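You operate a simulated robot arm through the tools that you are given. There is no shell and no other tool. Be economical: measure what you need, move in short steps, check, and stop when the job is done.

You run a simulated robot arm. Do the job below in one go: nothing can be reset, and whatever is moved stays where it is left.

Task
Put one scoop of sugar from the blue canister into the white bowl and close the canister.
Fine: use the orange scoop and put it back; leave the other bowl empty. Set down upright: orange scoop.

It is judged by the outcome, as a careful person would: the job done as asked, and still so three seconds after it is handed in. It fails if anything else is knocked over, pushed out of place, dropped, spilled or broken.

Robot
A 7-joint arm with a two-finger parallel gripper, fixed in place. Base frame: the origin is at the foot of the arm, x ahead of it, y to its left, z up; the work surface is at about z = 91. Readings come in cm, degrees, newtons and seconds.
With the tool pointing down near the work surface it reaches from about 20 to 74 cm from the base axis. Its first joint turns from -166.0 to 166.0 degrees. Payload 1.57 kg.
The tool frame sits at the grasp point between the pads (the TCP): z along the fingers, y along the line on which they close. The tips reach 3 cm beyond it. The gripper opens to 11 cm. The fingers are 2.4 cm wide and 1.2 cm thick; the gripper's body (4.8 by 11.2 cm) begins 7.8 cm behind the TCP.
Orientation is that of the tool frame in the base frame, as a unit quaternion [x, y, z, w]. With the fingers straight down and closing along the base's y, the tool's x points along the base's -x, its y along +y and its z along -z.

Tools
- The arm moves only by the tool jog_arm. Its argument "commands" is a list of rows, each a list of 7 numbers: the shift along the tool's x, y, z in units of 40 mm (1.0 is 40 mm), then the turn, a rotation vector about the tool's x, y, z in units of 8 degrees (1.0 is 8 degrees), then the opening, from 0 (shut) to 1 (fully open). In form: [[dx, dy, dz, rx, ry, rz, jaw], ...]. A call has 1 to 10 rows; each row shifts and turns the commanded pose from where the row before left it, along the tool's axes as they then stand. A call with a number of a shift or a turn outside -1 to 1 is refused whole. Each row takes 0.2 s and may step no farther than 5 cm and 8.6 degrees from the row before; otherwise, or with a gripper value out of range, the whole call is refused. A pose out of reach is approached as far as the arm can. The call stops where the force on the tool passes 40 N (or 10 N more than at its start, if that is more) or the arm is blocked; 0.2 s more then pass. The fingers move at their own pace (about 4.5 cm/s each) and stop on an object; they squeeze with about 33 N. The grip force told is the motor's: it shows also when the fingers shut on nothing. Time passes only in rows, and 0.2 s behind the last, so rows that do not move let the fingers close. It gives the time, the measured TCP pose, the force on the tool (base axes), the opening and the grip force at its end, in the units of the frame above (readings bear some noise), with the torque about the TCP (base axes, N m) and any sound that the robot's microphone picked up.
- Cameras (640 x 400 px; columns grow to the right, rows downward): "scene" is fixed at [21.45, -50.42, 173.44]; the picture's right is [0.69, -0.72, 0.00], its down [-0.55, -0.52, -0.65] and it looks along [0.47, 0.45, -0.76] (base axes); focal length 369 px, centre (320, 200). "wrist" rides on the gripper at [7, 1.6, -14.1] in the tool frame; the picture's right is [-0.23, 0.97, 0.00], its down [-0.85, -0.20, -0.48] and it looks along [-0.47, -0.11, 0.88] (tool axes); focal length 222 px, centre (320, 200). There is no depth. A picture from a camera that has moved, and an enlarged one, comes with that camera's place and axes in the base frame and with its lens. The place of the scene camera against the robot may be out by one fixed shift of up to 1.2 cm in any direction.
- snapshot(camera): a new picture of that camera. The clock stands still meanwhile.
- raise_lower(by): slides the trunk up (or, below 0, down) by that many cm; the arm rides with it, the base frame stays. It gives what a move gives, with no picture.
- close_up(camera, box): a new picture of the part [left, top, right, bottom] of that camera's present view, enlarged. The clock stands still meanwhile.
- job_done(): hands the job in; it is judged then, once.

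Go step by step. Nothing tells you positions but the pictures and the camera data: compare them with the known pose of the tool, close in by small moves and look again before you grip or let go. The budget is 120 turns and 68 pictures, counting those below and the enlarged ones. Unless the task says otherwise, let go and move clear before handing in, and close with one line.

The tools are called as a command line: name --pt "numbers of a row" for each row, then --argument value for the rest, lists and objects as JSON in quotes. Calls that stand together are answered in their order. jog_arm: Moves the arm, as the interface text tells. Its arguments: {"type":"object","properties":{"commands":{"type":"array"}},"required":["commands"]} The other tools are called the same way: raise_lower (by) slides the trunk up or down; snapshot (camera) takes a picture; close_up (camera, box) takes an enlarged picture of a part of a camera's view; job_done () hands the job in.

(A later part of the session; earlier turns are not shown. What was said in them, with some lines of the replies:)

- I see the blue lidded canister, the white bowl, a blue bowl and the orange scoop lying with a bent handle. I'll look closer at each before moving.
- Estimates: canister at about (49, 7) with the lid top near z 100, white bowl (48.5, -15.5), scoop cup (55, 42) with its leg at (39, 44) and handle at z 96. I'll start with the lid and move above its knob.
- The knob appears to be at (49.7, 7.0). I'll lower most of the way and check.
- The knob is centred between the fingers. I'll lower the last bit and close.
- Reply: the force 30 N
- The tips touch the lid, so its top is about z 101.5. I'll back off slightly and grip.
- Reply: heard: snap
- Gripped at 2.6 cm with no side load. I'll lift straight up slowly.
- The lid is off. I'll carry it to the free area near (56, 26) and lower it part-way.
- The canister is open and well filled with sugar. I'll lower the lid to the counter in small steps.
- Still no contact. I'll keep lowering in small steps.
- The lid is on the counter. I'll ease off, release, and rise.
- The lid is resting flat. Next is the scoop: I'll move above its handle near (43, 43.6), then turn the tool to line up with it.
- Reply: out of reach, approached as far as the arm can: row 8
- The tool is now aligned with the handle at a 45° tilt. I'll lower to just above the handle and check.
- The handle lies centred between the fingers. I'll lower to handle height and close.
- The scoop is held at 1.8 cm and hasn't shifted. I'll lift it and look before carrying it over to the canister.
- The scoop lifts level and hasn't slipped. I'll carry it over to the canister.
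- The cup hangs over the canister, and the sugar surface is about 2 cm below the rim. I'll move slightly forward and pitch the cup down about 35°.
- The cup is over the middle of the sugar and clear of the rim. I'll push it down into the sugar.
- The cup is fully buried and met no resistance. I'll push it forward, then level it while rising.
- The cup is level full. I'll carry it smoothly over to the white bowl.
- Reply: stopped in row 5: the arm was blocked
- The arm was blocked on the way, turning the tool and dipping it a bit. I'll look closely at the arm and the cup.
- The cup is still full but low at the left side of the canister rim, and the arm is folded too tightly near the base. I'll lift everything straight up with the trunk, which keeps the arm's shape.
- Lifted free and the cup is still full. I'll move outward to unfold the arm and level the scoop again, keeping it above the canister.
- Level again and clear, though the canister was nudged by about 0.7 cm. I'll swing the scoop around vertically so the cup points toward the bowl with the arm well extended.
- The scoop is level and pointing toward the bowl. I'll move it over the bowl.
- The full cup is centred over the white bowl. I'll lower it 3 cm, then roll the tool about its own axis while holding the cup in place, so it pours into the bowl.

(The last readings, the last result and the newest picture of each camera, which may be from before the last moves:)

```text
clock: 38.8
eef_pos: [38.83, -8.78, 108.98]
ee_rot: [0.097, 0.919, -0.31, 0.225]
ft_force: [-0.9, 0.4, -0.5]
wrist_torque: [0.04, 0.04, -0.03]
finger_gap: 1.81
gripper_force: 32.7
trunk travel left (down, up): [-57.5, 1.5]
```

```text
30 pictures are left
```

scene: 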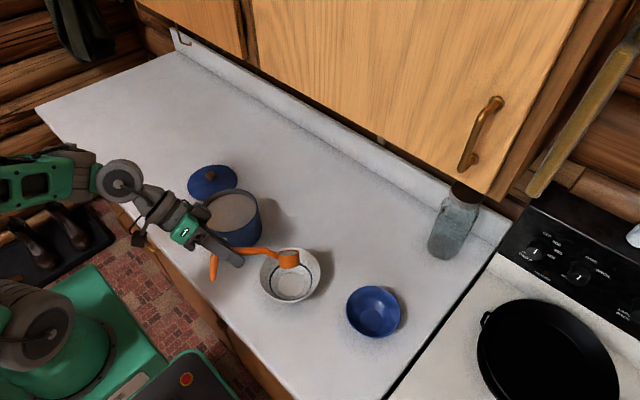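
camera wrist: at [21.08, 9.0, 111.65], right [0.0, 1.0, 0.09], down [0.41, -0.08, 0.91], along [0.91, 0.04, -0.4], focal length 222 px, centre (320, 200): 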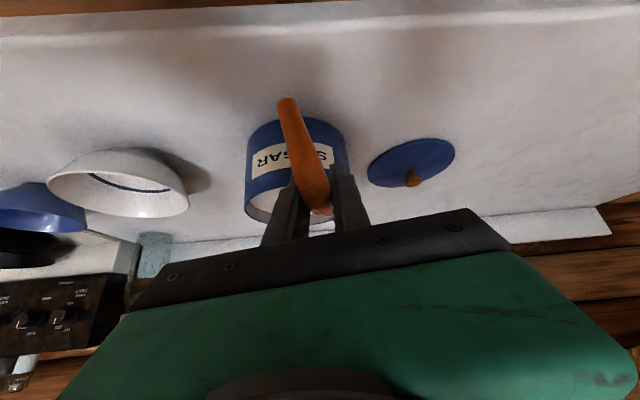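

The roll is going as intended and the cup stays over the bowl. I'll continue.

jog_arm --pt "-0.017 -0.2435 0 0 0 -1 0" --pt "-0.017 -0.2435 0 0 0 -1 0" --pt "-0.017 -0.2435 0 0 0 -1 0" --pt "-0.017 -0.2435 0 0 0 -1 0" --pt "-0.017 -0.2435 0 0 0 -1 0" --pt "-0.017 -0.2435 0 0 0 -1 0" --pt "0 0 0 0 0 0 0"

snapshot --camera "scene"

close_up --camera "scene" --box '[200, 190, 360, 310]'

```text
clock: 40.4
eef_pos: [39.22, -12.99, 112.64]
ee_rot: [-0.285, 0.878, -0.375, 0.08]
ft_force: [-0.1, 0.1, -0.1]
wrist_torque: [0.01, 0.06, 0.0]
finger_gap: 1.78
gripper_force: 33.2
trunk travel left (down, up): [-57.5, 1.5]
```

```text
29 pictures are left
```

scene: 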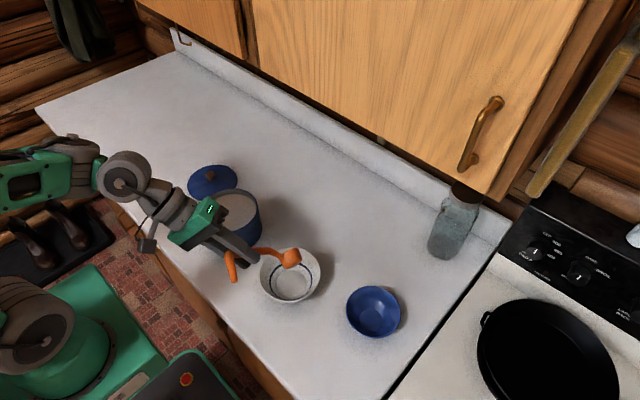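

```text
3.33 times, centred on (280, 250) of scene
camera zoom: at [21.45, -50.42, 173.44], right [0.69, -0.72, 0.0], down [-0.55, -0.52, -0.65], along [0.47, 0.45, -0.76], focal length 1229 px, centre (453, 33)
```

zoom: 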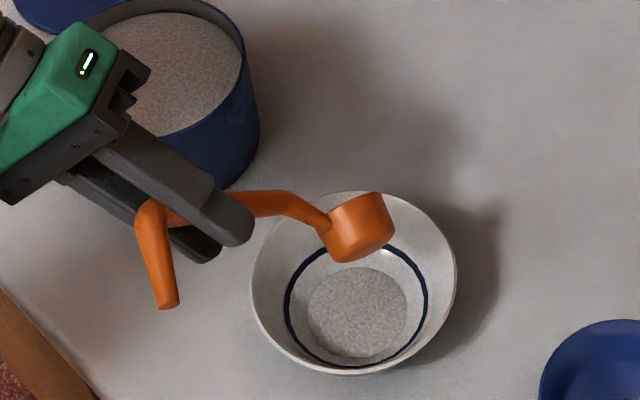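

Sugar is landing in the bowl. I'll continue rolling.

jog_arm --pt "-0.017 -0.2435 0 0 0 -1 0" --pt "-0.017 -0.2435 0 0 0 -1 0" --pt "-0.017 -0.2435 0 0 0 -1 0" --pt "-0.017 -0.2435 0 0 0 -1 0" --pt "-0.017 -0.2435 0 0 0 -1 0" --pt "-0.017 -0.2435 0 0 0 -1 0" --pt "-0.017 -0.2435 0 0 0 -1 0" --pt "0 0 0 0 0 0 0"

close_up --camera "scene" --box '[200, 190, 360, 310]'

```text
clock: 42.2
eef_pos: [44.43, -14.56, 116.5]
ee_rot: [0.664, -0.642, 0.368, 0.106]
ft_force: [0.1, 0.0, -1.2]
wrist_torque: [0.0, -0.02, 0.03]
finger_gap: 1.8
gripper_force: 32.8
trunk travel left (down, up): [-57.5, 1.5]
```

```text
3.33 times, centred on (280, 250) of scene
camera zoom: at [21.45, -50.42, 173.44], right [0.69, -0.72, 0.0], down [-0.55, -0.52, -0.65], along [0.47, 0.45, -0.76], focal length 1229 px, centre (453, 33)
```

zoom: 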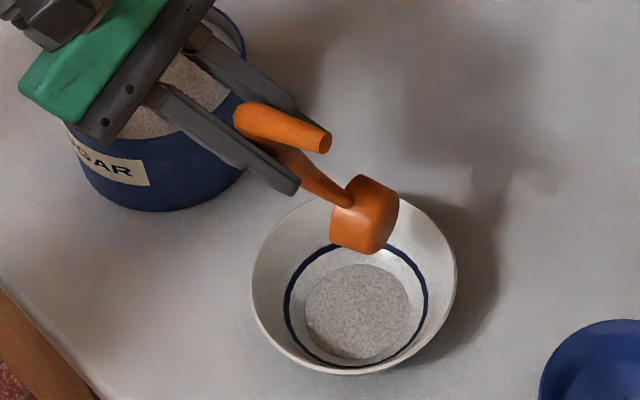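

Most of the sugar is out. I'll tip the cup further to empty it, then check it.

jog_arm --pt "-0.316 0.168 -0.216 0.469 0.883 0 0" --pt "-0.316 0.168 -0.216 0.469 0.883 0 0" --pt "-0.316 0.168 -0.216 0.469 0.883 0 0" --pt "-0.017 -0.2435 0 0 0 -1 0" --pt "-0.017 -0.2435 0 0 0 -1 0" --pt "0 0 0 0 0 0 0" --pt "0 0 0 0 0 0 0"

close_up --camera "scene" --box '[200, 190, 360, 310]'

snapshot --camera "scene"

```text
clock: 43.8
eef_pos: [43.74, -9.67, 115.35]
ee_rot: [0.666, -0.484, 0.518, 0.231]
ft_force: [-0.1, 1.0, -0.9]
wrist_torque: [0.05, 0.02, -0.01]
finger_gap: 1.78
gripper_force: 32.9
trunk travel left (down, up): [-57.5, 1.5]
```

```text
3.33 times, centred on (280, 250) of scene
camera zoom: at [21.45, -50.42, 173.44], right [0.69, -0.72, 0.0], down [-0.55, -0.52, -0.65], along [0.47, 0.45, -0.76], focal length 1229 px, centre (453, 33)
```

zoom: 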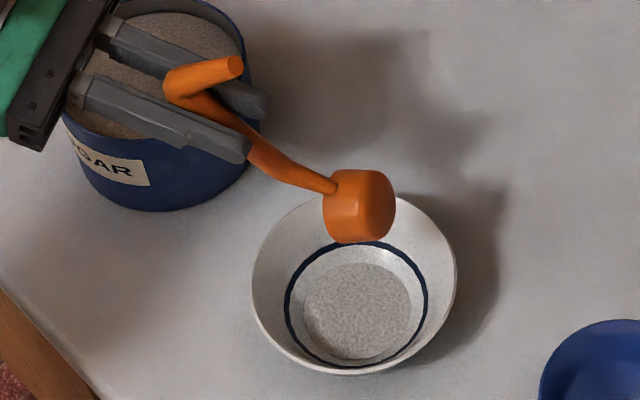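

```text
25 pictures are left
```

scene: 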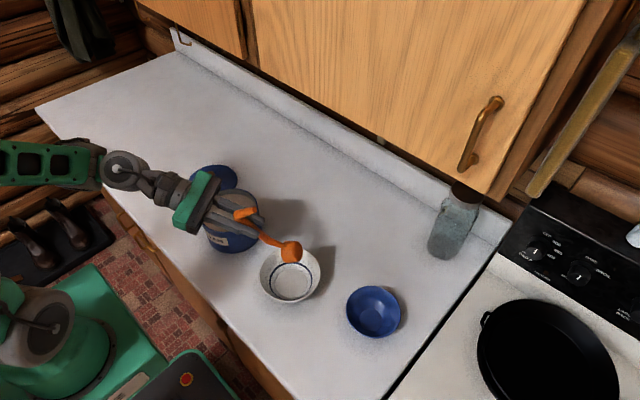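

I'll tip it another 16°, then reverse back to the upright carrying pose.

jog_arm --pt "-0.35 0.074 -0.239 0.208 0.978 0 0" --pt "-0.35 0.074 -0.239 0.208 0.978 0 0" --pt "0 0 0 0 0 0 0" --pt "0 0 -0.12 0 0 0 0" --pt "0 0 0.12 0 0 0 0" --pt "0 0 0 0 0 0 0" --pt "0.35 -0.074 0.239 -0.208 -0.978 0 0" --pt "0.35 -0.074 0.239 -0.208 -0.978 0 0" --pt "0 0 0 0 0 0 0"

close_up --camera "scene" --box '[200, 190, 360, 310]'

```text
clock: 45.8
eef_pos: [44.33, -10.86, 116.66]
ee_rot: [0.697, -0.507, 0.463, 0.207]
ft_force: [0.7, 1.1, -0.9]
wrist_torque: [0.01, 0.03, 0.02]
finger_gap: 1.75
gripper_force: 32.3
out of reach, approached as far as the arm can: row 2
trunk travel left (down, up): [-57.5, 1.5]
```

```text
3.33 times, centred on (280, 250) of scene
camera zoom: at [21.45, -50.42, 173.44], right [0.69, -0.72, 0.0], down [-0.55, -0.52, -0.65], along [0.47, 0.45, -0.76], focal length 1229 px, centre (453, 33)
```

zoom: 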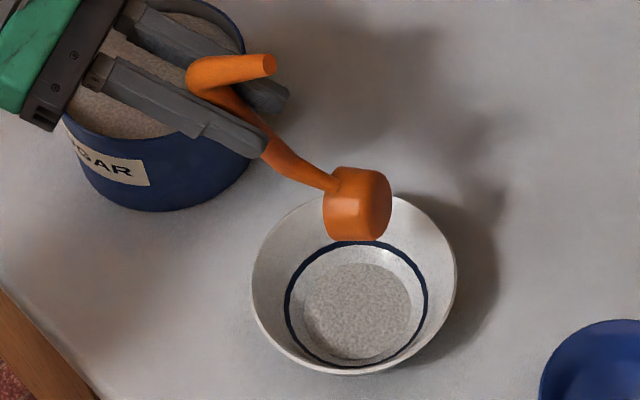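

Now I'll reverse: undo the tilt, then roll back to level.

jog_arm --pt "0.35 -0.074 0.239 -0.208 -0.978 0 0" --pt "0.35 -0.074 0.239 -0.208 -0.978 0 0" --pt "-0.017 0.2435 0 0 0 1 0" --pt "-0.017 0.2435 0 0 0 1 0" --pt "-0.017 0.2435 0 0 0 1 0" --pt "-0.017 0.2435 0 0 0 1 0" --pt "-0.017 0.2435 0 0 0 1 0" --pt "-0.017 0.2435 0 0 0 1 0" --pt "-0.017 0.2435 0 0 0 1 0" --pt "-0.017 0.2435 0 0 0 1 0"

jog_arm --pt "-0.017 0.2435 0 0 0 1 0" --pt "-0.017 0.2435 0 0 0 1 0" --pt "-0.017 0.2435 0 0 0 1 0" --pt "-0.017 0.2435 0 0 0 1 0" --pt "0 0 0 0 0 0 0"

snapshot --camera "scene"

```text
clock: 48.0
eef_pos: [39.58, -12.96, 114.25]
ee_rot: [-0.345, 0.857, -0.38, 0.054]
ft_force: [0.5, 0.4, -0.6]
wrist_torque: [0.05, 0.03, 0.0]
finger_gap: 1.8
gripper_force: 32.3
trunk travel left (down, up): [-57.5, 1.5]
```

```text
clock: 49.2
eef_pos: [38.25, -10.75, 111.44]
ee_rot: [-0.094, 0.919, -0.35, 0.155]
ft_force: [0.2, 0.6, -0.5]
wrist_torque: [0.01, 0.05, 0.0]
finger_gap: 1.76
gripper_force: 32.4
trunk travel left (down, up): [-57.5, 1.5]
```

```text
23 pictures are left
```

scene: 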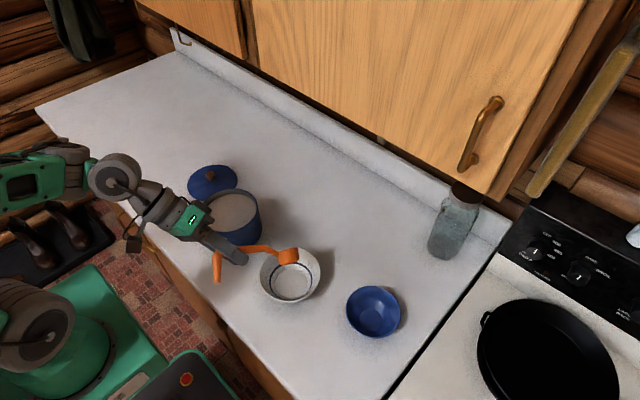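

jog_arm --pt "-0.017 0.2435 0 0 0 1 0" --pt "-0.017 0.2435 0 0 0 1 0" --pt "-0.017 0.2435 0 0 0 1 0" --pt "-0.017 0.2435 0 0 0 1 0" --pt "-0.017 0.2435 0 0 0 1 0" --pt "-0.017 0.2435 0 0 0 1 0" --pt "-0.017 0.2435 0 0 0 1 0" --pt "-0.017 0.2435 0 0 0 1 0" --pt "-0.017 0.2435 0 0 0 1 0" --pt "0 0 0 0 0 0 0"

close_up --camera "scene" --box '[160, 160, 360, 310]'

```text
clock: 51.4
eef_pos: [42.31, -4.44, 108.06]
ee_rot: [0.463, 0.8, -0.191, 0.331]
ft_force: [0.3, 0.1, -0.5]
wrist_torque: [0.06, 0.04, -0.01]
finger_gap: 1.77
gripper_force: 32.5
trunk travel left (down, up): [-57.5, 1.5]
```

```text
2.67 times, centred on (260, 235) of scene
camera zoom: at [21.45, -50.42, 173.44], right [0.69, -0.72, 0.0], down [-0.55, -0.52, -0.65], along [0.47, 0.45, -0.76], focal length 983 px, centre (480, 107)
```

zoom: 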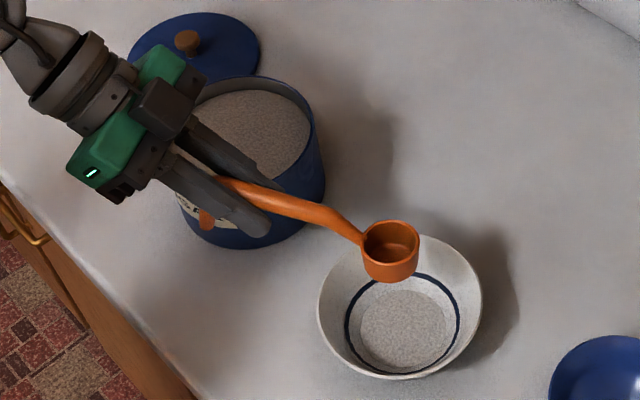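

The cup is empty and nothing is spilled. I'll take the scoop back, retracing the path away from the bowl and yawing to the original heading.

jog_arm --pt "0.547 0.535 -0.783 0 0 0 0" --pt "0.547 0.535 -0.783 0 0 0 0" --pt "0.547 0.535 -0.783 0 0 0 0" --pt "0 0 0 -0.707 0 -0.707 0" --pt "0 0 0 -0.707 0 -0.707 0" --pt "0 0 0 -0.707 0 -0.707 0" --pt "0 0 0 -0.707 0 -0.707 0" --pt "0 0 0 -0.707 0 -0.707 0" --pt "0 0 0 -0.707 0 -0.707 0" --pt "0 0 0 -0.467 0 -0.467 0"

```text
clock: 53.6
eef_pos: [42.29, 8.57, 110.24]
ee_rot: [0.054, 0.922, -0.022, 0.382]
ft_force: [0.2, 0.5, -1.2]
wrist_torque: [-0.01, 0.05, -0.02]
finger_gap: 1.78
gripper_force: 32.2
trunk travel left (down, up): [-57.5, 1.5]
```

jog_arm --pt "0.052 0.868 -0.071 0 0 0 0" --pt "0.052 0.868 -0.071 0 0 0 0" --pt "0.052 0.868 -0.071 0 0 0 0" --pt "0.052 0.868 -0.071 0 0 0 0" --pt "0.052 0.868 -0.071 0 0 0 0" --pt "0.052 0.868 -0.071 0 0 0 0" --pt "0.052 0.868 -0.071 0 0 0 0" --pt "0.052 0.868 -0.071 0 0 0 0" --pt "0.052 0.868 -0.071 0 0 0 0" --pt "0.052 0.868 -0.071 -0.085 0 0.085 0"

close_up --camera "scene" --box '[60, 40, 260, 190]'

```text
clock: 55.8
eef_pos: [43.09, 43.5, 110.5]
ee_rot: [0.059, 0.922, -0.016, 0.383]
ft_force: [0.6, -0.8, -1.1]
wrist_torque: [0.01, 0.05, 0.01]
finger_gap: 1.81
gripper_force: 32.8
trunk travel left (down, up): [-57.5, 1.5]
```

```text
2.67 times, centred on (160, 115) of scene
camera zoom: at [21.45, -50.42, 173.44], right [0.69, -0.72, 0.0], down [-0.55, -0.52, -0.65], along [0.47, 0.45, -0.76], focal length 983 px, centre (747, 427)
```

zoom: 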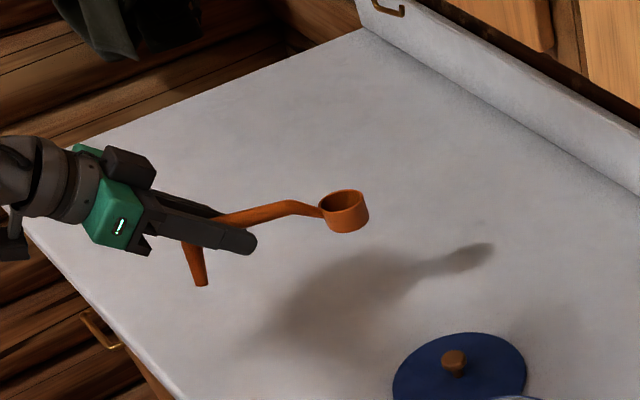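

The scoop is back over its spot in almost the same pose as when I lifted it. I'll lower close to the counter.

jog_arm --pt "0.6 -0.014 0.6 0 0 0 0" --pt "0.6 -0.014 0.6 0 0 0 0" --pt "0.6 -0.014 0.6 0 0 0 0" --pt "0.4 -0.01 0.4 0 0 0 0" --pt "0.15 -0.004 0.15 0 0 0 0" --pt "0 0 0 0 0 0 0"

close_up --camera "scene" --box '[80, 80, 240, 200]'

```text
clock: 57.2
eef_pos: [43.09, 43.42, 97.35]
ee_rot: [0.059, 0.922, -0.015, 0.383]
ft_force: [-0.5, 0.4, -0.4]
wrist_torque: [0.03, 0.03, -0.04]
finger_gap: 1.83
gripper_force: 32.6
trunk travel left (down, up): [-57.5, 1.5]
```

```text
3.33 times, centred on (160, 140) of scene
camera zoom: at [21.45, -50.42, 173.44], right [0.69, -0.72, 0.0], down [-0.55, -0.52, -0.65], along [0.47, 0.45, -0.76], focal length 1229 px, centre (853, 400)
```

zoom: 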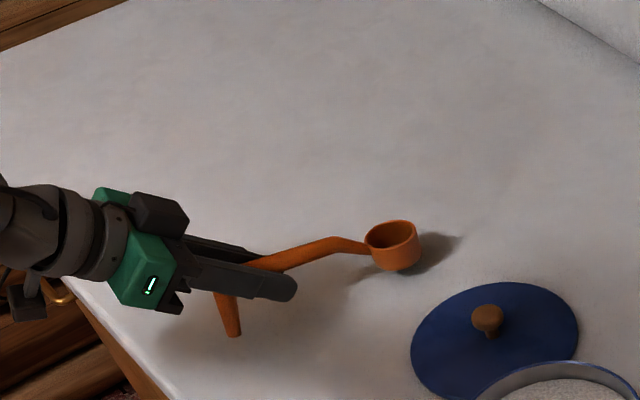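

jog_arm --pt "0.09 0 0.09 0 0 0 0" --pt "0.07 0 0.07 0 0 0 0" --pt "0.03 0 0.03 0 0 0 0" --pt "0 0 0 0 0 0 0"

```text
clock: 58.2
eef_pos: [42.96, 43.52, 96.23]
ee_rot: [0.058, 0.922, -0.015, 0.382]
ft_force: [-0.5, 0.7, -0.2]
wrist_torque: [0.03, 0.07, -0.01]
finger_gap: 1.81
gripper_force: 32.6
trunk travel left (down, up): [-57.5, 1.5]
```

jog_arm --pt "0.025 0 0.025 0 0 0 0" --pt "0.015 0 0.015 0 0 0 0" --pt "0 0 0 0 0 0 0"

close_up --camera "scene" --box '[110, 120, 230, 195]'

```text
clock: 59.0
eef_pos: [42.93, 43.56, 96.16]
ee_rot: [0.059, 0.922, -0.014, 0.383]
ft_force: [0.8, -0.6, 7.2]
wrist_torque: [0.0, -0.89, -0.02]
finger_gap: 1.79
gripper_force: 32.6
trunk travel left (down, up): [-57.5, 1.5]
```

```text
5.33 times, centred on (170, 158) of scene
camera zoom: at [21.45, -50.42, 173.44], right [0.69, -0.72, 0.0], down [-0.55, -0.52, -0.65], along [0.47, 0.45, -0.76], focal length 1966 px, centre (1120, 427)
```

zoom: 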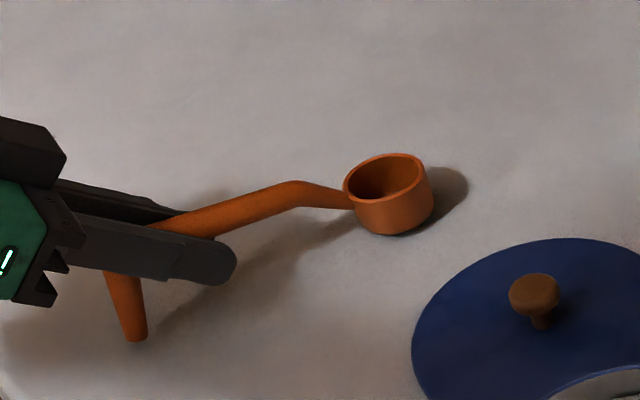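

The cup has touched down and the leg is within a few millimetres of the counter. I'll release gently and back away upward.

jog_arm --pt "0 0 0 0 0 0 0.22" --pt "0 0 0 0 0 0 0.3" --pt "0 0 0 0 0 0 0.45" --pt "0 0 0 0 0 0 0.5" --pt "-0.3 0 -0.3 0 0 0 0.5" --pt "-0.6 0.014 -0.6 0 0 0 0.5" --pt "-0.6 0.014 -0.6 0 0 0 0.5" --pt "-0.6 0.014 -0.6 0 0 0 0.5" --pt "-0.6 0.014 -0.6 0 0 0 0.5"

close_up --camera "scene" --box '[110, 120, 230, 195]'

```text
clock: 61.0
eef_pos: [42.86, 43.55, 111.28]
ee_rot: [0.058, 0.922, -0.016, 0.382]
ft_force: [0.4, 0.0, -0.3]
wrist_torque: [-0.02, -0.01, 0.01]
finger_gap: 5.49
gripper_force: 0.0
trunk travel left (down, up): [-57.5, 1.5]
```

```text
5.33 times, centred on (170, 158) of scene
camera zoom: at [21.45, -50.42, 173.44], right [0.69, -0.72, 0.0], down [-0.55, -0.52, -0.65], along [0.47, 0.45, -0.76], focal length 1966 px, centre (1120, 427)
```

zoom: 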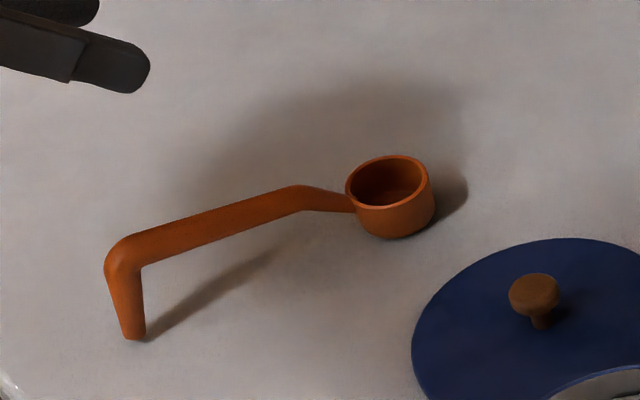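

The scoop stands upright where it was. Now I'll point the tool straight down and go back over the lid's knob.

jog_arm --pt "0 0 0 0 1 0 0.5" --pt "0 0 0 0 1 0 0.5" --pt "0 0 0 0 1 0 0.5" --pt "0 0 0 0 1 0 0.5" --pt "0 0 0 0 1 0 0.5" --pt "0 0 0 0 0.63 0 0.5" --pt "0 0 0 0 0 -0.86 0.5" --pt "0 0 0 0 0 0 0.5"

```text
clock: 62.8
eef_pos: [42.84, 43.52, 111.38]
ee_rot: [-0.001, 1.0, 0.008, 0.001]
ft_force: [0.9, 0.1, -0.1]
wrist_torque: [-0.01, -0.01, 0.02]
finger_gap: 5.52
gripper_force: 0.0
trunk travel left (down, up): [-57.5, 1.5]
```

jog_arm --pt "0 0 0 0.115 0 0 0.5" --pt "-0.645 -0.878 0 0 0 0 0.5" --pt "-0.645 -0.878 0 0 0 0 0.5" --pt "-0.645 -0.878 0 0 0 0 0.5" --pt "-0.645 -0.878 0 0 0 0 0.5" --pt "-0.645 -0.878 0 0 0 0 0.5" --pt "0 0 0.9 0 0 0 0.5" --pt "0 0 0.9 0 0 0 0.5" --pt "0 0 0.9 0 0 0 0.5" --pt "0 0 0 0 0 0 0.5"

close_up --camera "wrist" --box '[200, 80, 440, 230]'

```text
clock: 65.0
eef_pos: [56.01, 25.85, 100.48]
ee_rot: [-0.001, 1.0, 0.0, 0.0]
ft_force: [-0.1, 0.7, 0.3]
wrist_torque: [0.01, 0.0, -0.02]
finger_gap: 5.5
gripper_force: 0.1
trunk travel left (down, up): [-57.5, 1.5]
```

```text
2.67 times, centred on (320, 155) of wrist
camera zoom: at [48.95, 27.45, 114.61], right [0.23, 0.97, 0.0], down [0.85, -0.2, 0.48], along [0.47, -0.11, -0.88], focal length 592 px, centre (320, 320)
```

zoom: 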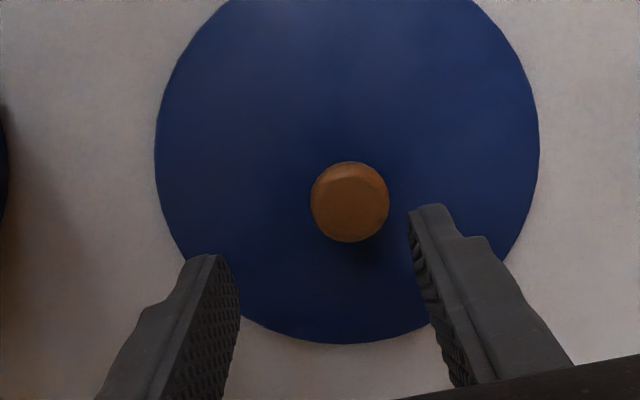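

The knob now reads about (55.7, 27.0), so the lid shifted about 1 cm when I released it. I'll correct for that and lower.

jog_arm --pt "0.06 0.28 0 0 0 0 0.5" --pt "0 0 0.5 0 0 0 0.5" --pt "0 0 0.4 0 0 0 0.5" --pt "0 0 0 0 0 0 0.5"

close_up --camera "wrist" --box '[200, 80, 440, 230]'

```text
clock: 66.0
eef_pos: [55.67, 27.13, 96.92]
ee_rot: [0.0, 1.0, 0.0, 0.002]
ft_force: [0.3, -0.3, 0.1]
wrist_torque: [-0.02, 0.0, 0.0]
finger_gap: 5.48
gripper_force: 0.1
trunk travel left (down, up): [-57.5, 1.5]
```

```text
2.67 times, centred on (320, 155) of wrist
camera zoom: at [48.62, 28.67, 111.03], right [0.23, 0.97, 0.0], down [0.85, -0.2, 0.48], along [0.47, -0.11, -0.88], focal length 592 px, centre (320, 320)
```

zoom: 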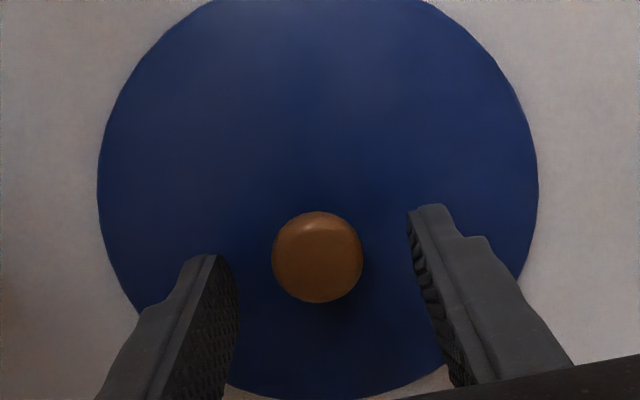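

Centred just like before the first grasp. I'll lower 1.4 cm and grip.

jog_arm --pt "0 0 0.2 0 0 0 0.5" --pt "0 0 0.15 0 0 0 0.5" --pt "0 0 0 0 0 0 0.4" --pt "0 0 0 0 0 0 0.3" --pt "0 0 0 0 0 0 0.2" --pt "0 0 0 0 0 0 0.0" --pt "0 0 0 0 0 0 0.0" --pt "0 0 0 0 0 0 0.0"

```text
clock: 67.8
eef_pos: [55.68, 27.05, 95.45]
ee_rot: [-0.001, 1.0, 0.0, 0.0]
ft_force: [0.2, 0.7, -0.7]
wrist_torque: [0.01, 0.01, 0.0]
finger_gap: 2.64
gripper_force: 33.2
trunk travel left (down, up): [-57.5, 1.5]
```

Gripped. I'll lift and look at the canister to fix its position.

jog_arm --pt "0 0 -0.3 0 0 0 0" --pt "0 0 -0.9 0 0 0 0" --pt "0 0 -0.9 0 0 0 0" --pt "0 0 -0.9 0 0 0 0" --pt "0 0 -0.9 0 0 0 0" --pt "0 0 0 0 0 0 0"

snapshot --camera "wrist"

close_up --camera "scene" --box '[160, 140, 300, 245]'

```text
clock: 69.2
eef_pos: [55.6, 27.06, 111.14]
ee_rot: [-0.001, 1.0, 0.0, 0.001]
ft_force: [-0.3, 0.8, -0.9]
wrist_torque: [0.0, 0.03, 0.02]
finger_gap: 2.65
gripper_force: 33.2
trunk travel left (down, up): [-57.5, 1.5]
```

```text
15 pictures are left
camera wrist: at [48.67, 28.7, 125.24], right [0.23, 0.97, 0.0], down [0.85, -0.2, 0.48], along [0.47, -0.11, -0.88], focal length 222 px, centre (320, 200)
```

wrist: 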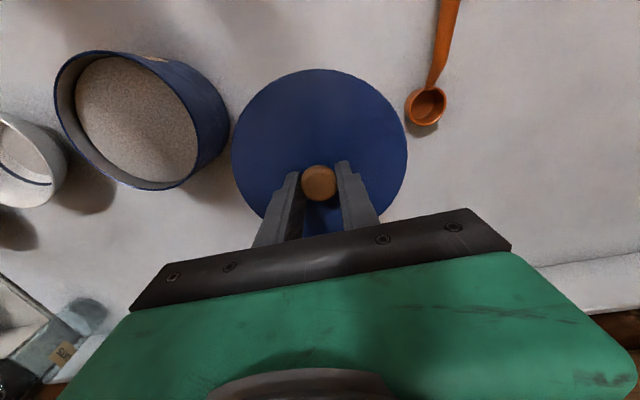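

```text
3.81 times, centred on (230, 192) of scene
camera zoom: at [21.45, -50.42, 173.44], right [0.69, -0.72, 0.0], down [-0.55, -0.52, -0.65], along [0.47, 0.45, -0.76], focal length 1404 px, centre (663, 229)
```

zoom: 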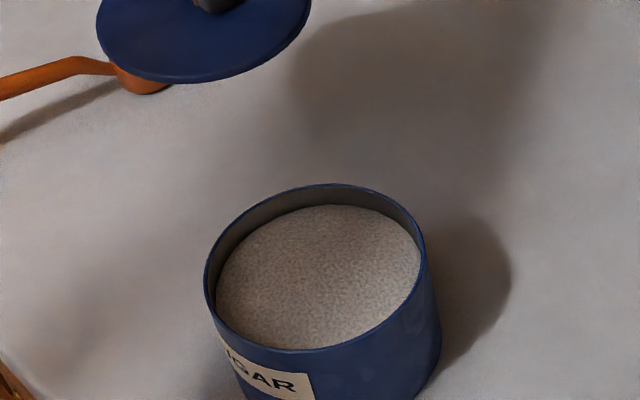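

The canister now sits near (49.5, 7.6). I'll carry the lid over it and compare the alignment before lowering.

jog_arm --pt "0.254 -0.81 0 0 0 0 0" --pt "0.254 -0.81 0 0 0 0 0" --pt "0.254 -0.81 0 0 0 0 0" --pt "0.254 -0.81 0 0 0 0 0" --pt "0.254 -0.81 0 0 0 0 0" --pt "0.254 -0.81 0 0 0 0 0" --pt "0 0 0.5 0 0 0 0" --pt "0 0 0.35 0 0 0 0" --pt "0 0 0 0 0 0 0"

close_up --camera "scene" --box '[180, 165, 280, 240]'

close_up --camera "wrist" --box '[200, 60, 440, 240]'

```text
clock: 71.2
eef_pos: [49.43, 7.56, 107.88]
ee_rot: [-0.001, 1.0, 0.0, 0.001]
ft_force: [0.0, 0.1, -1.1]
wrist_torque: [-0.01, 0.03, -0.01]
finger_gap: 2.66
gripper_force: 32.8
trunk travel left (down, up): [-57.5, 1.5]
```

```text
5.33 times, centred on (230, 202) of scene
camera zoom: at [21.45, -50.42, 173.44], right [0.69, -0.72, 0.0], down [-0.55, -0.52, -0.65], along [0.47, 0.45, -0.76], focal length 1966 px, centre (800, 187)
```

zoom: 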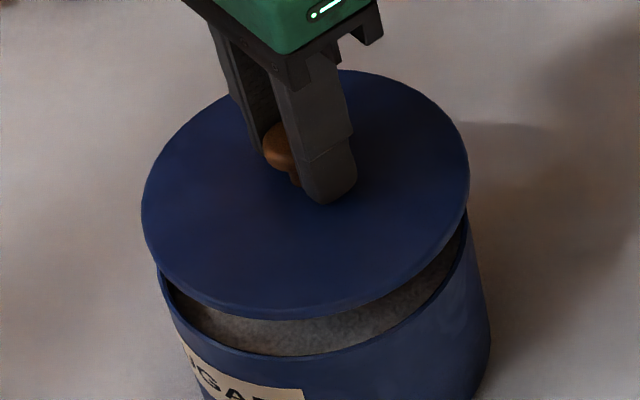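

```text
2.22 times, centred on (320, 150) of wrist
camera zoom: at [42.53, 9.19, 121.9], right [0.23, 0.97, 0.0], down [0.85, -0.2, 0.48], along [0.47, -0.11, -0.88], focal length 494 px, centre (320, 311)
```

zoom: 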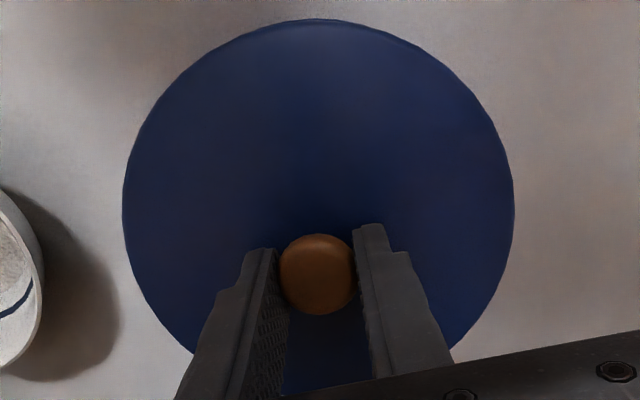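

The lid looks about 0.4 cm too far to the image right. I'll correct that and lower nearly to contact.

jog_arm --pt "0.065 0.067 0 0 0 0 0" --pt "0 0 0.3 0 0 0 0" --pt "0 0 0.25 0 0 0 0" --pt "0 0 0 0 0 0 0"

close_up --camera "scene" --box '[180, 175, 280, 250]'

```text
clock: 72.2
eef_pos: [49.24, 7.84, 105.48]
ee_rot: [-0.001, 1.0, 0.0, 0.0]
ft_force: [-0.3, 0.3, 0.1]
wrist_torque: [-0.03, -0.03, 0.02]
finger_gap: 2.65
gripper_force: 32.7
trunk travel left (down, up): [-57.5, 1.5]
```

```text
5.33 times, centred on (230, 212) of scene
camera zoom: at [21.45, -50.42, 173.44], right [0.69, -0.72, 0.0], down [-0.55, -0.52, -0.65], along [0.47, 0.45, -0.76], focal length 1966 px, centre (800, 133)
```

zoom: 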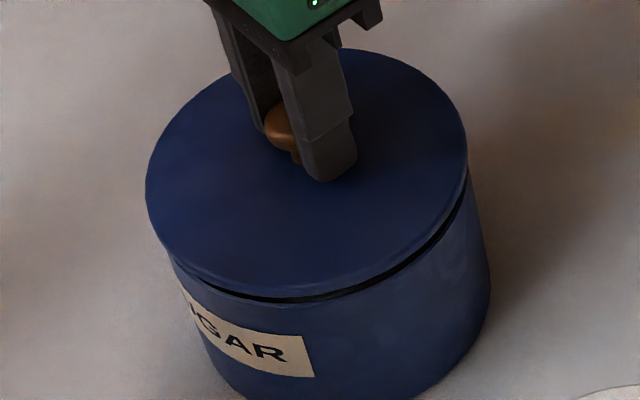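

The alignment looks centred, with a thin even gap. I'll lower the last few millimetres.

jog_arm --pt "0 0 0.06 0 0 0 0" --pt "0 0 0.05 0 0 0 0" --pt "0 0 0 0 0 0 0"

```text
clock: 73.0
eef_pos: [49.23, 7.73, 104.95]
ee_rot: [-0.002, 1.0, 0.0, 0.001]
ft_force: [0.4, -0.6, -0.6]
wrist_torque: [-0.02, -0.03, -0.01]
finger_gap: 2.64
gripper_force: 32.9
trunk travel left (down, up): [-57.5, 1.5]
```

jog_arm --pt "0 0 0.05 0 0 0 0" --pt "0 0 0.03 0 0 0 0" --pt "0 0 0 0 0 0 0"

close_up --camera "scene" --box '[180, 175, 280, 250]'

```text
clock: 73.8
eef_pos: [49.29, 7.94, 104.89]
ee_rot: [-0.001, 1.0, 0.001, 0.004]
ft_force: [-1.4, -0.3, 19.1]
wrist_torque: [-0.01, 0.34, -0.09]
finger_gap: 2.64
gripper_force: 33.7
trunk travel left (down, up): [-57.5, 1.5]
```

```text
5.33 times, centred on (230, 212) of scene
camera zoom: at [21.45, -50.42, 173.44], right [0.69, -0.72, 0.0], down [-0.55, -0.52, -0.65], along [0.47, 0.45, -0.76], focal length 1966 px, centre (800, 133)
```

zoom: 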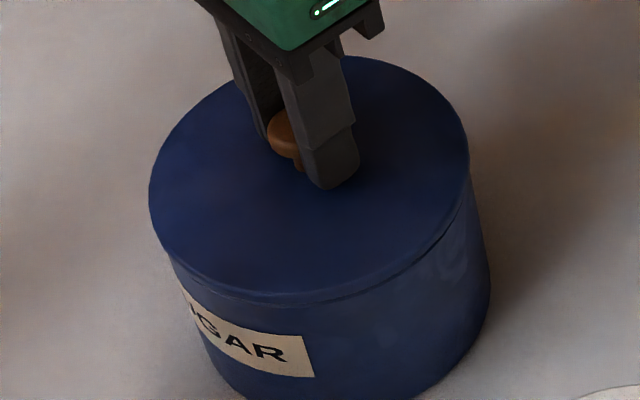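

The lid is seated. I'll ease off the load, open slowly, and check before rising.

jog_arm --pt "0 0 -0.045 0 0 0 0" --pt "0 0 0 0 0 0 0" --pt "0 0 0 0 0 0 0.26" --pt "0 0 0 0 0 0 0.3" --pt "0 0 0 0 0 0 0.4" --pt "0 0 0 0 0 0 0.5" --pt "0 0 0 0 0 0 0.5"

close_up --camera "scene" --box '[180, 175, 280, 250]'

```text
clock: 75.4
eef_pos: [49.42, 7.9, 104.93]
ee_rot: [0.0, 1.0, 0.0, 0.001]
ft_force: [0.5, -1.1, 0.4]
wrist_torque: [-0.03, -0.02, 0.01]
finger_gap: 5.51
gripper_force: 0.0
trunk travel left (down, up): [-57.5, 1.5]
heard: snap
```

```text
5.33 times, centred on (230, 212) of scene
camera zoom: at [21.45, -50.42, 173.44], right [0.69, -0.72, 0.0], down [-0.55, -0.52, -0.65], along [0.47, 0.45, -0.76], focal length 1966 px, centre (800, 133)
```

zoom: 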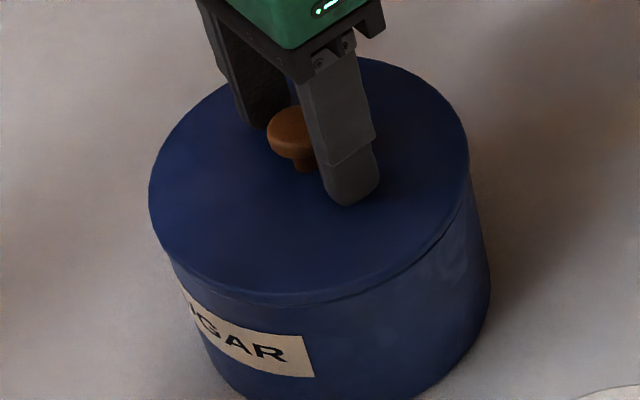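

The lid snapped back on and stayed in place. I'll rise clear and check the whole scene.

jog_arm --pt "0 0 -0.5 0 0 0 0.5" --pt "0 0 -1 0 0 0 0.5" --pt "0 0 -1 0 0 0 0.5" --pt "0 0 -1 0 0 0 0.5" --pt "0 0 -1 0 0 0 0.5" --pt "0 0 -1 0 0 0 0.5" --pt "0 0 0 0 0 0 0.5"

snapshot --camera "scene"

close_up --camera "scene" --box '[180, 170, 420, 350]'

```text
clock: 77.0
eef_pos: [49.29, 7.82, 126.98]
ee_rot: [-0.001, 1.0, -0.001, 0.001]
ft_force: [-0.4, -0.1, 0.3]
wrist_torque: [-0.01, -0.03, 0.01]
finger_gap: 5.49
gripper_force: 0.0
trunk travel left (down, up): [-57.5, 1.5]
```

```text
8 pictures are left
```

scene: 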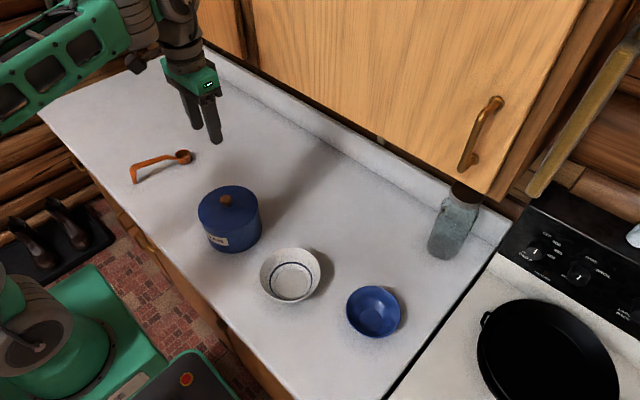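

```text
2.22 times, centred on (300, 260) of scene
camera zoom: at [21.45, -50.42, 173.44], right [0.69, -0.72, 0.0], down [-0.55, -0.52, -0.65], along [0.47, 0.45, -0.76], focal length 819 px, centre (364, 67)
```

zoom: 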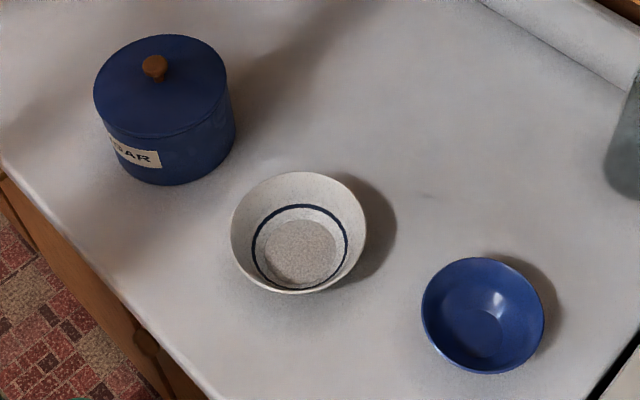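

The canister is closed, sugar is in the white bowl, the blue bowl is empty and the scoop stands upright in its place. The arm is clear, so I'm handing in.

job_done

```text
The job is handed in.
```

One scoop of sugar is in the white bowl, the canister is closed and the orange scoop is back upright in its place. The blue bowl is empty and I saw no spills, but the canister ended up about 0.7 cm from where it started because the arm was blocked and nudged it mid-job.
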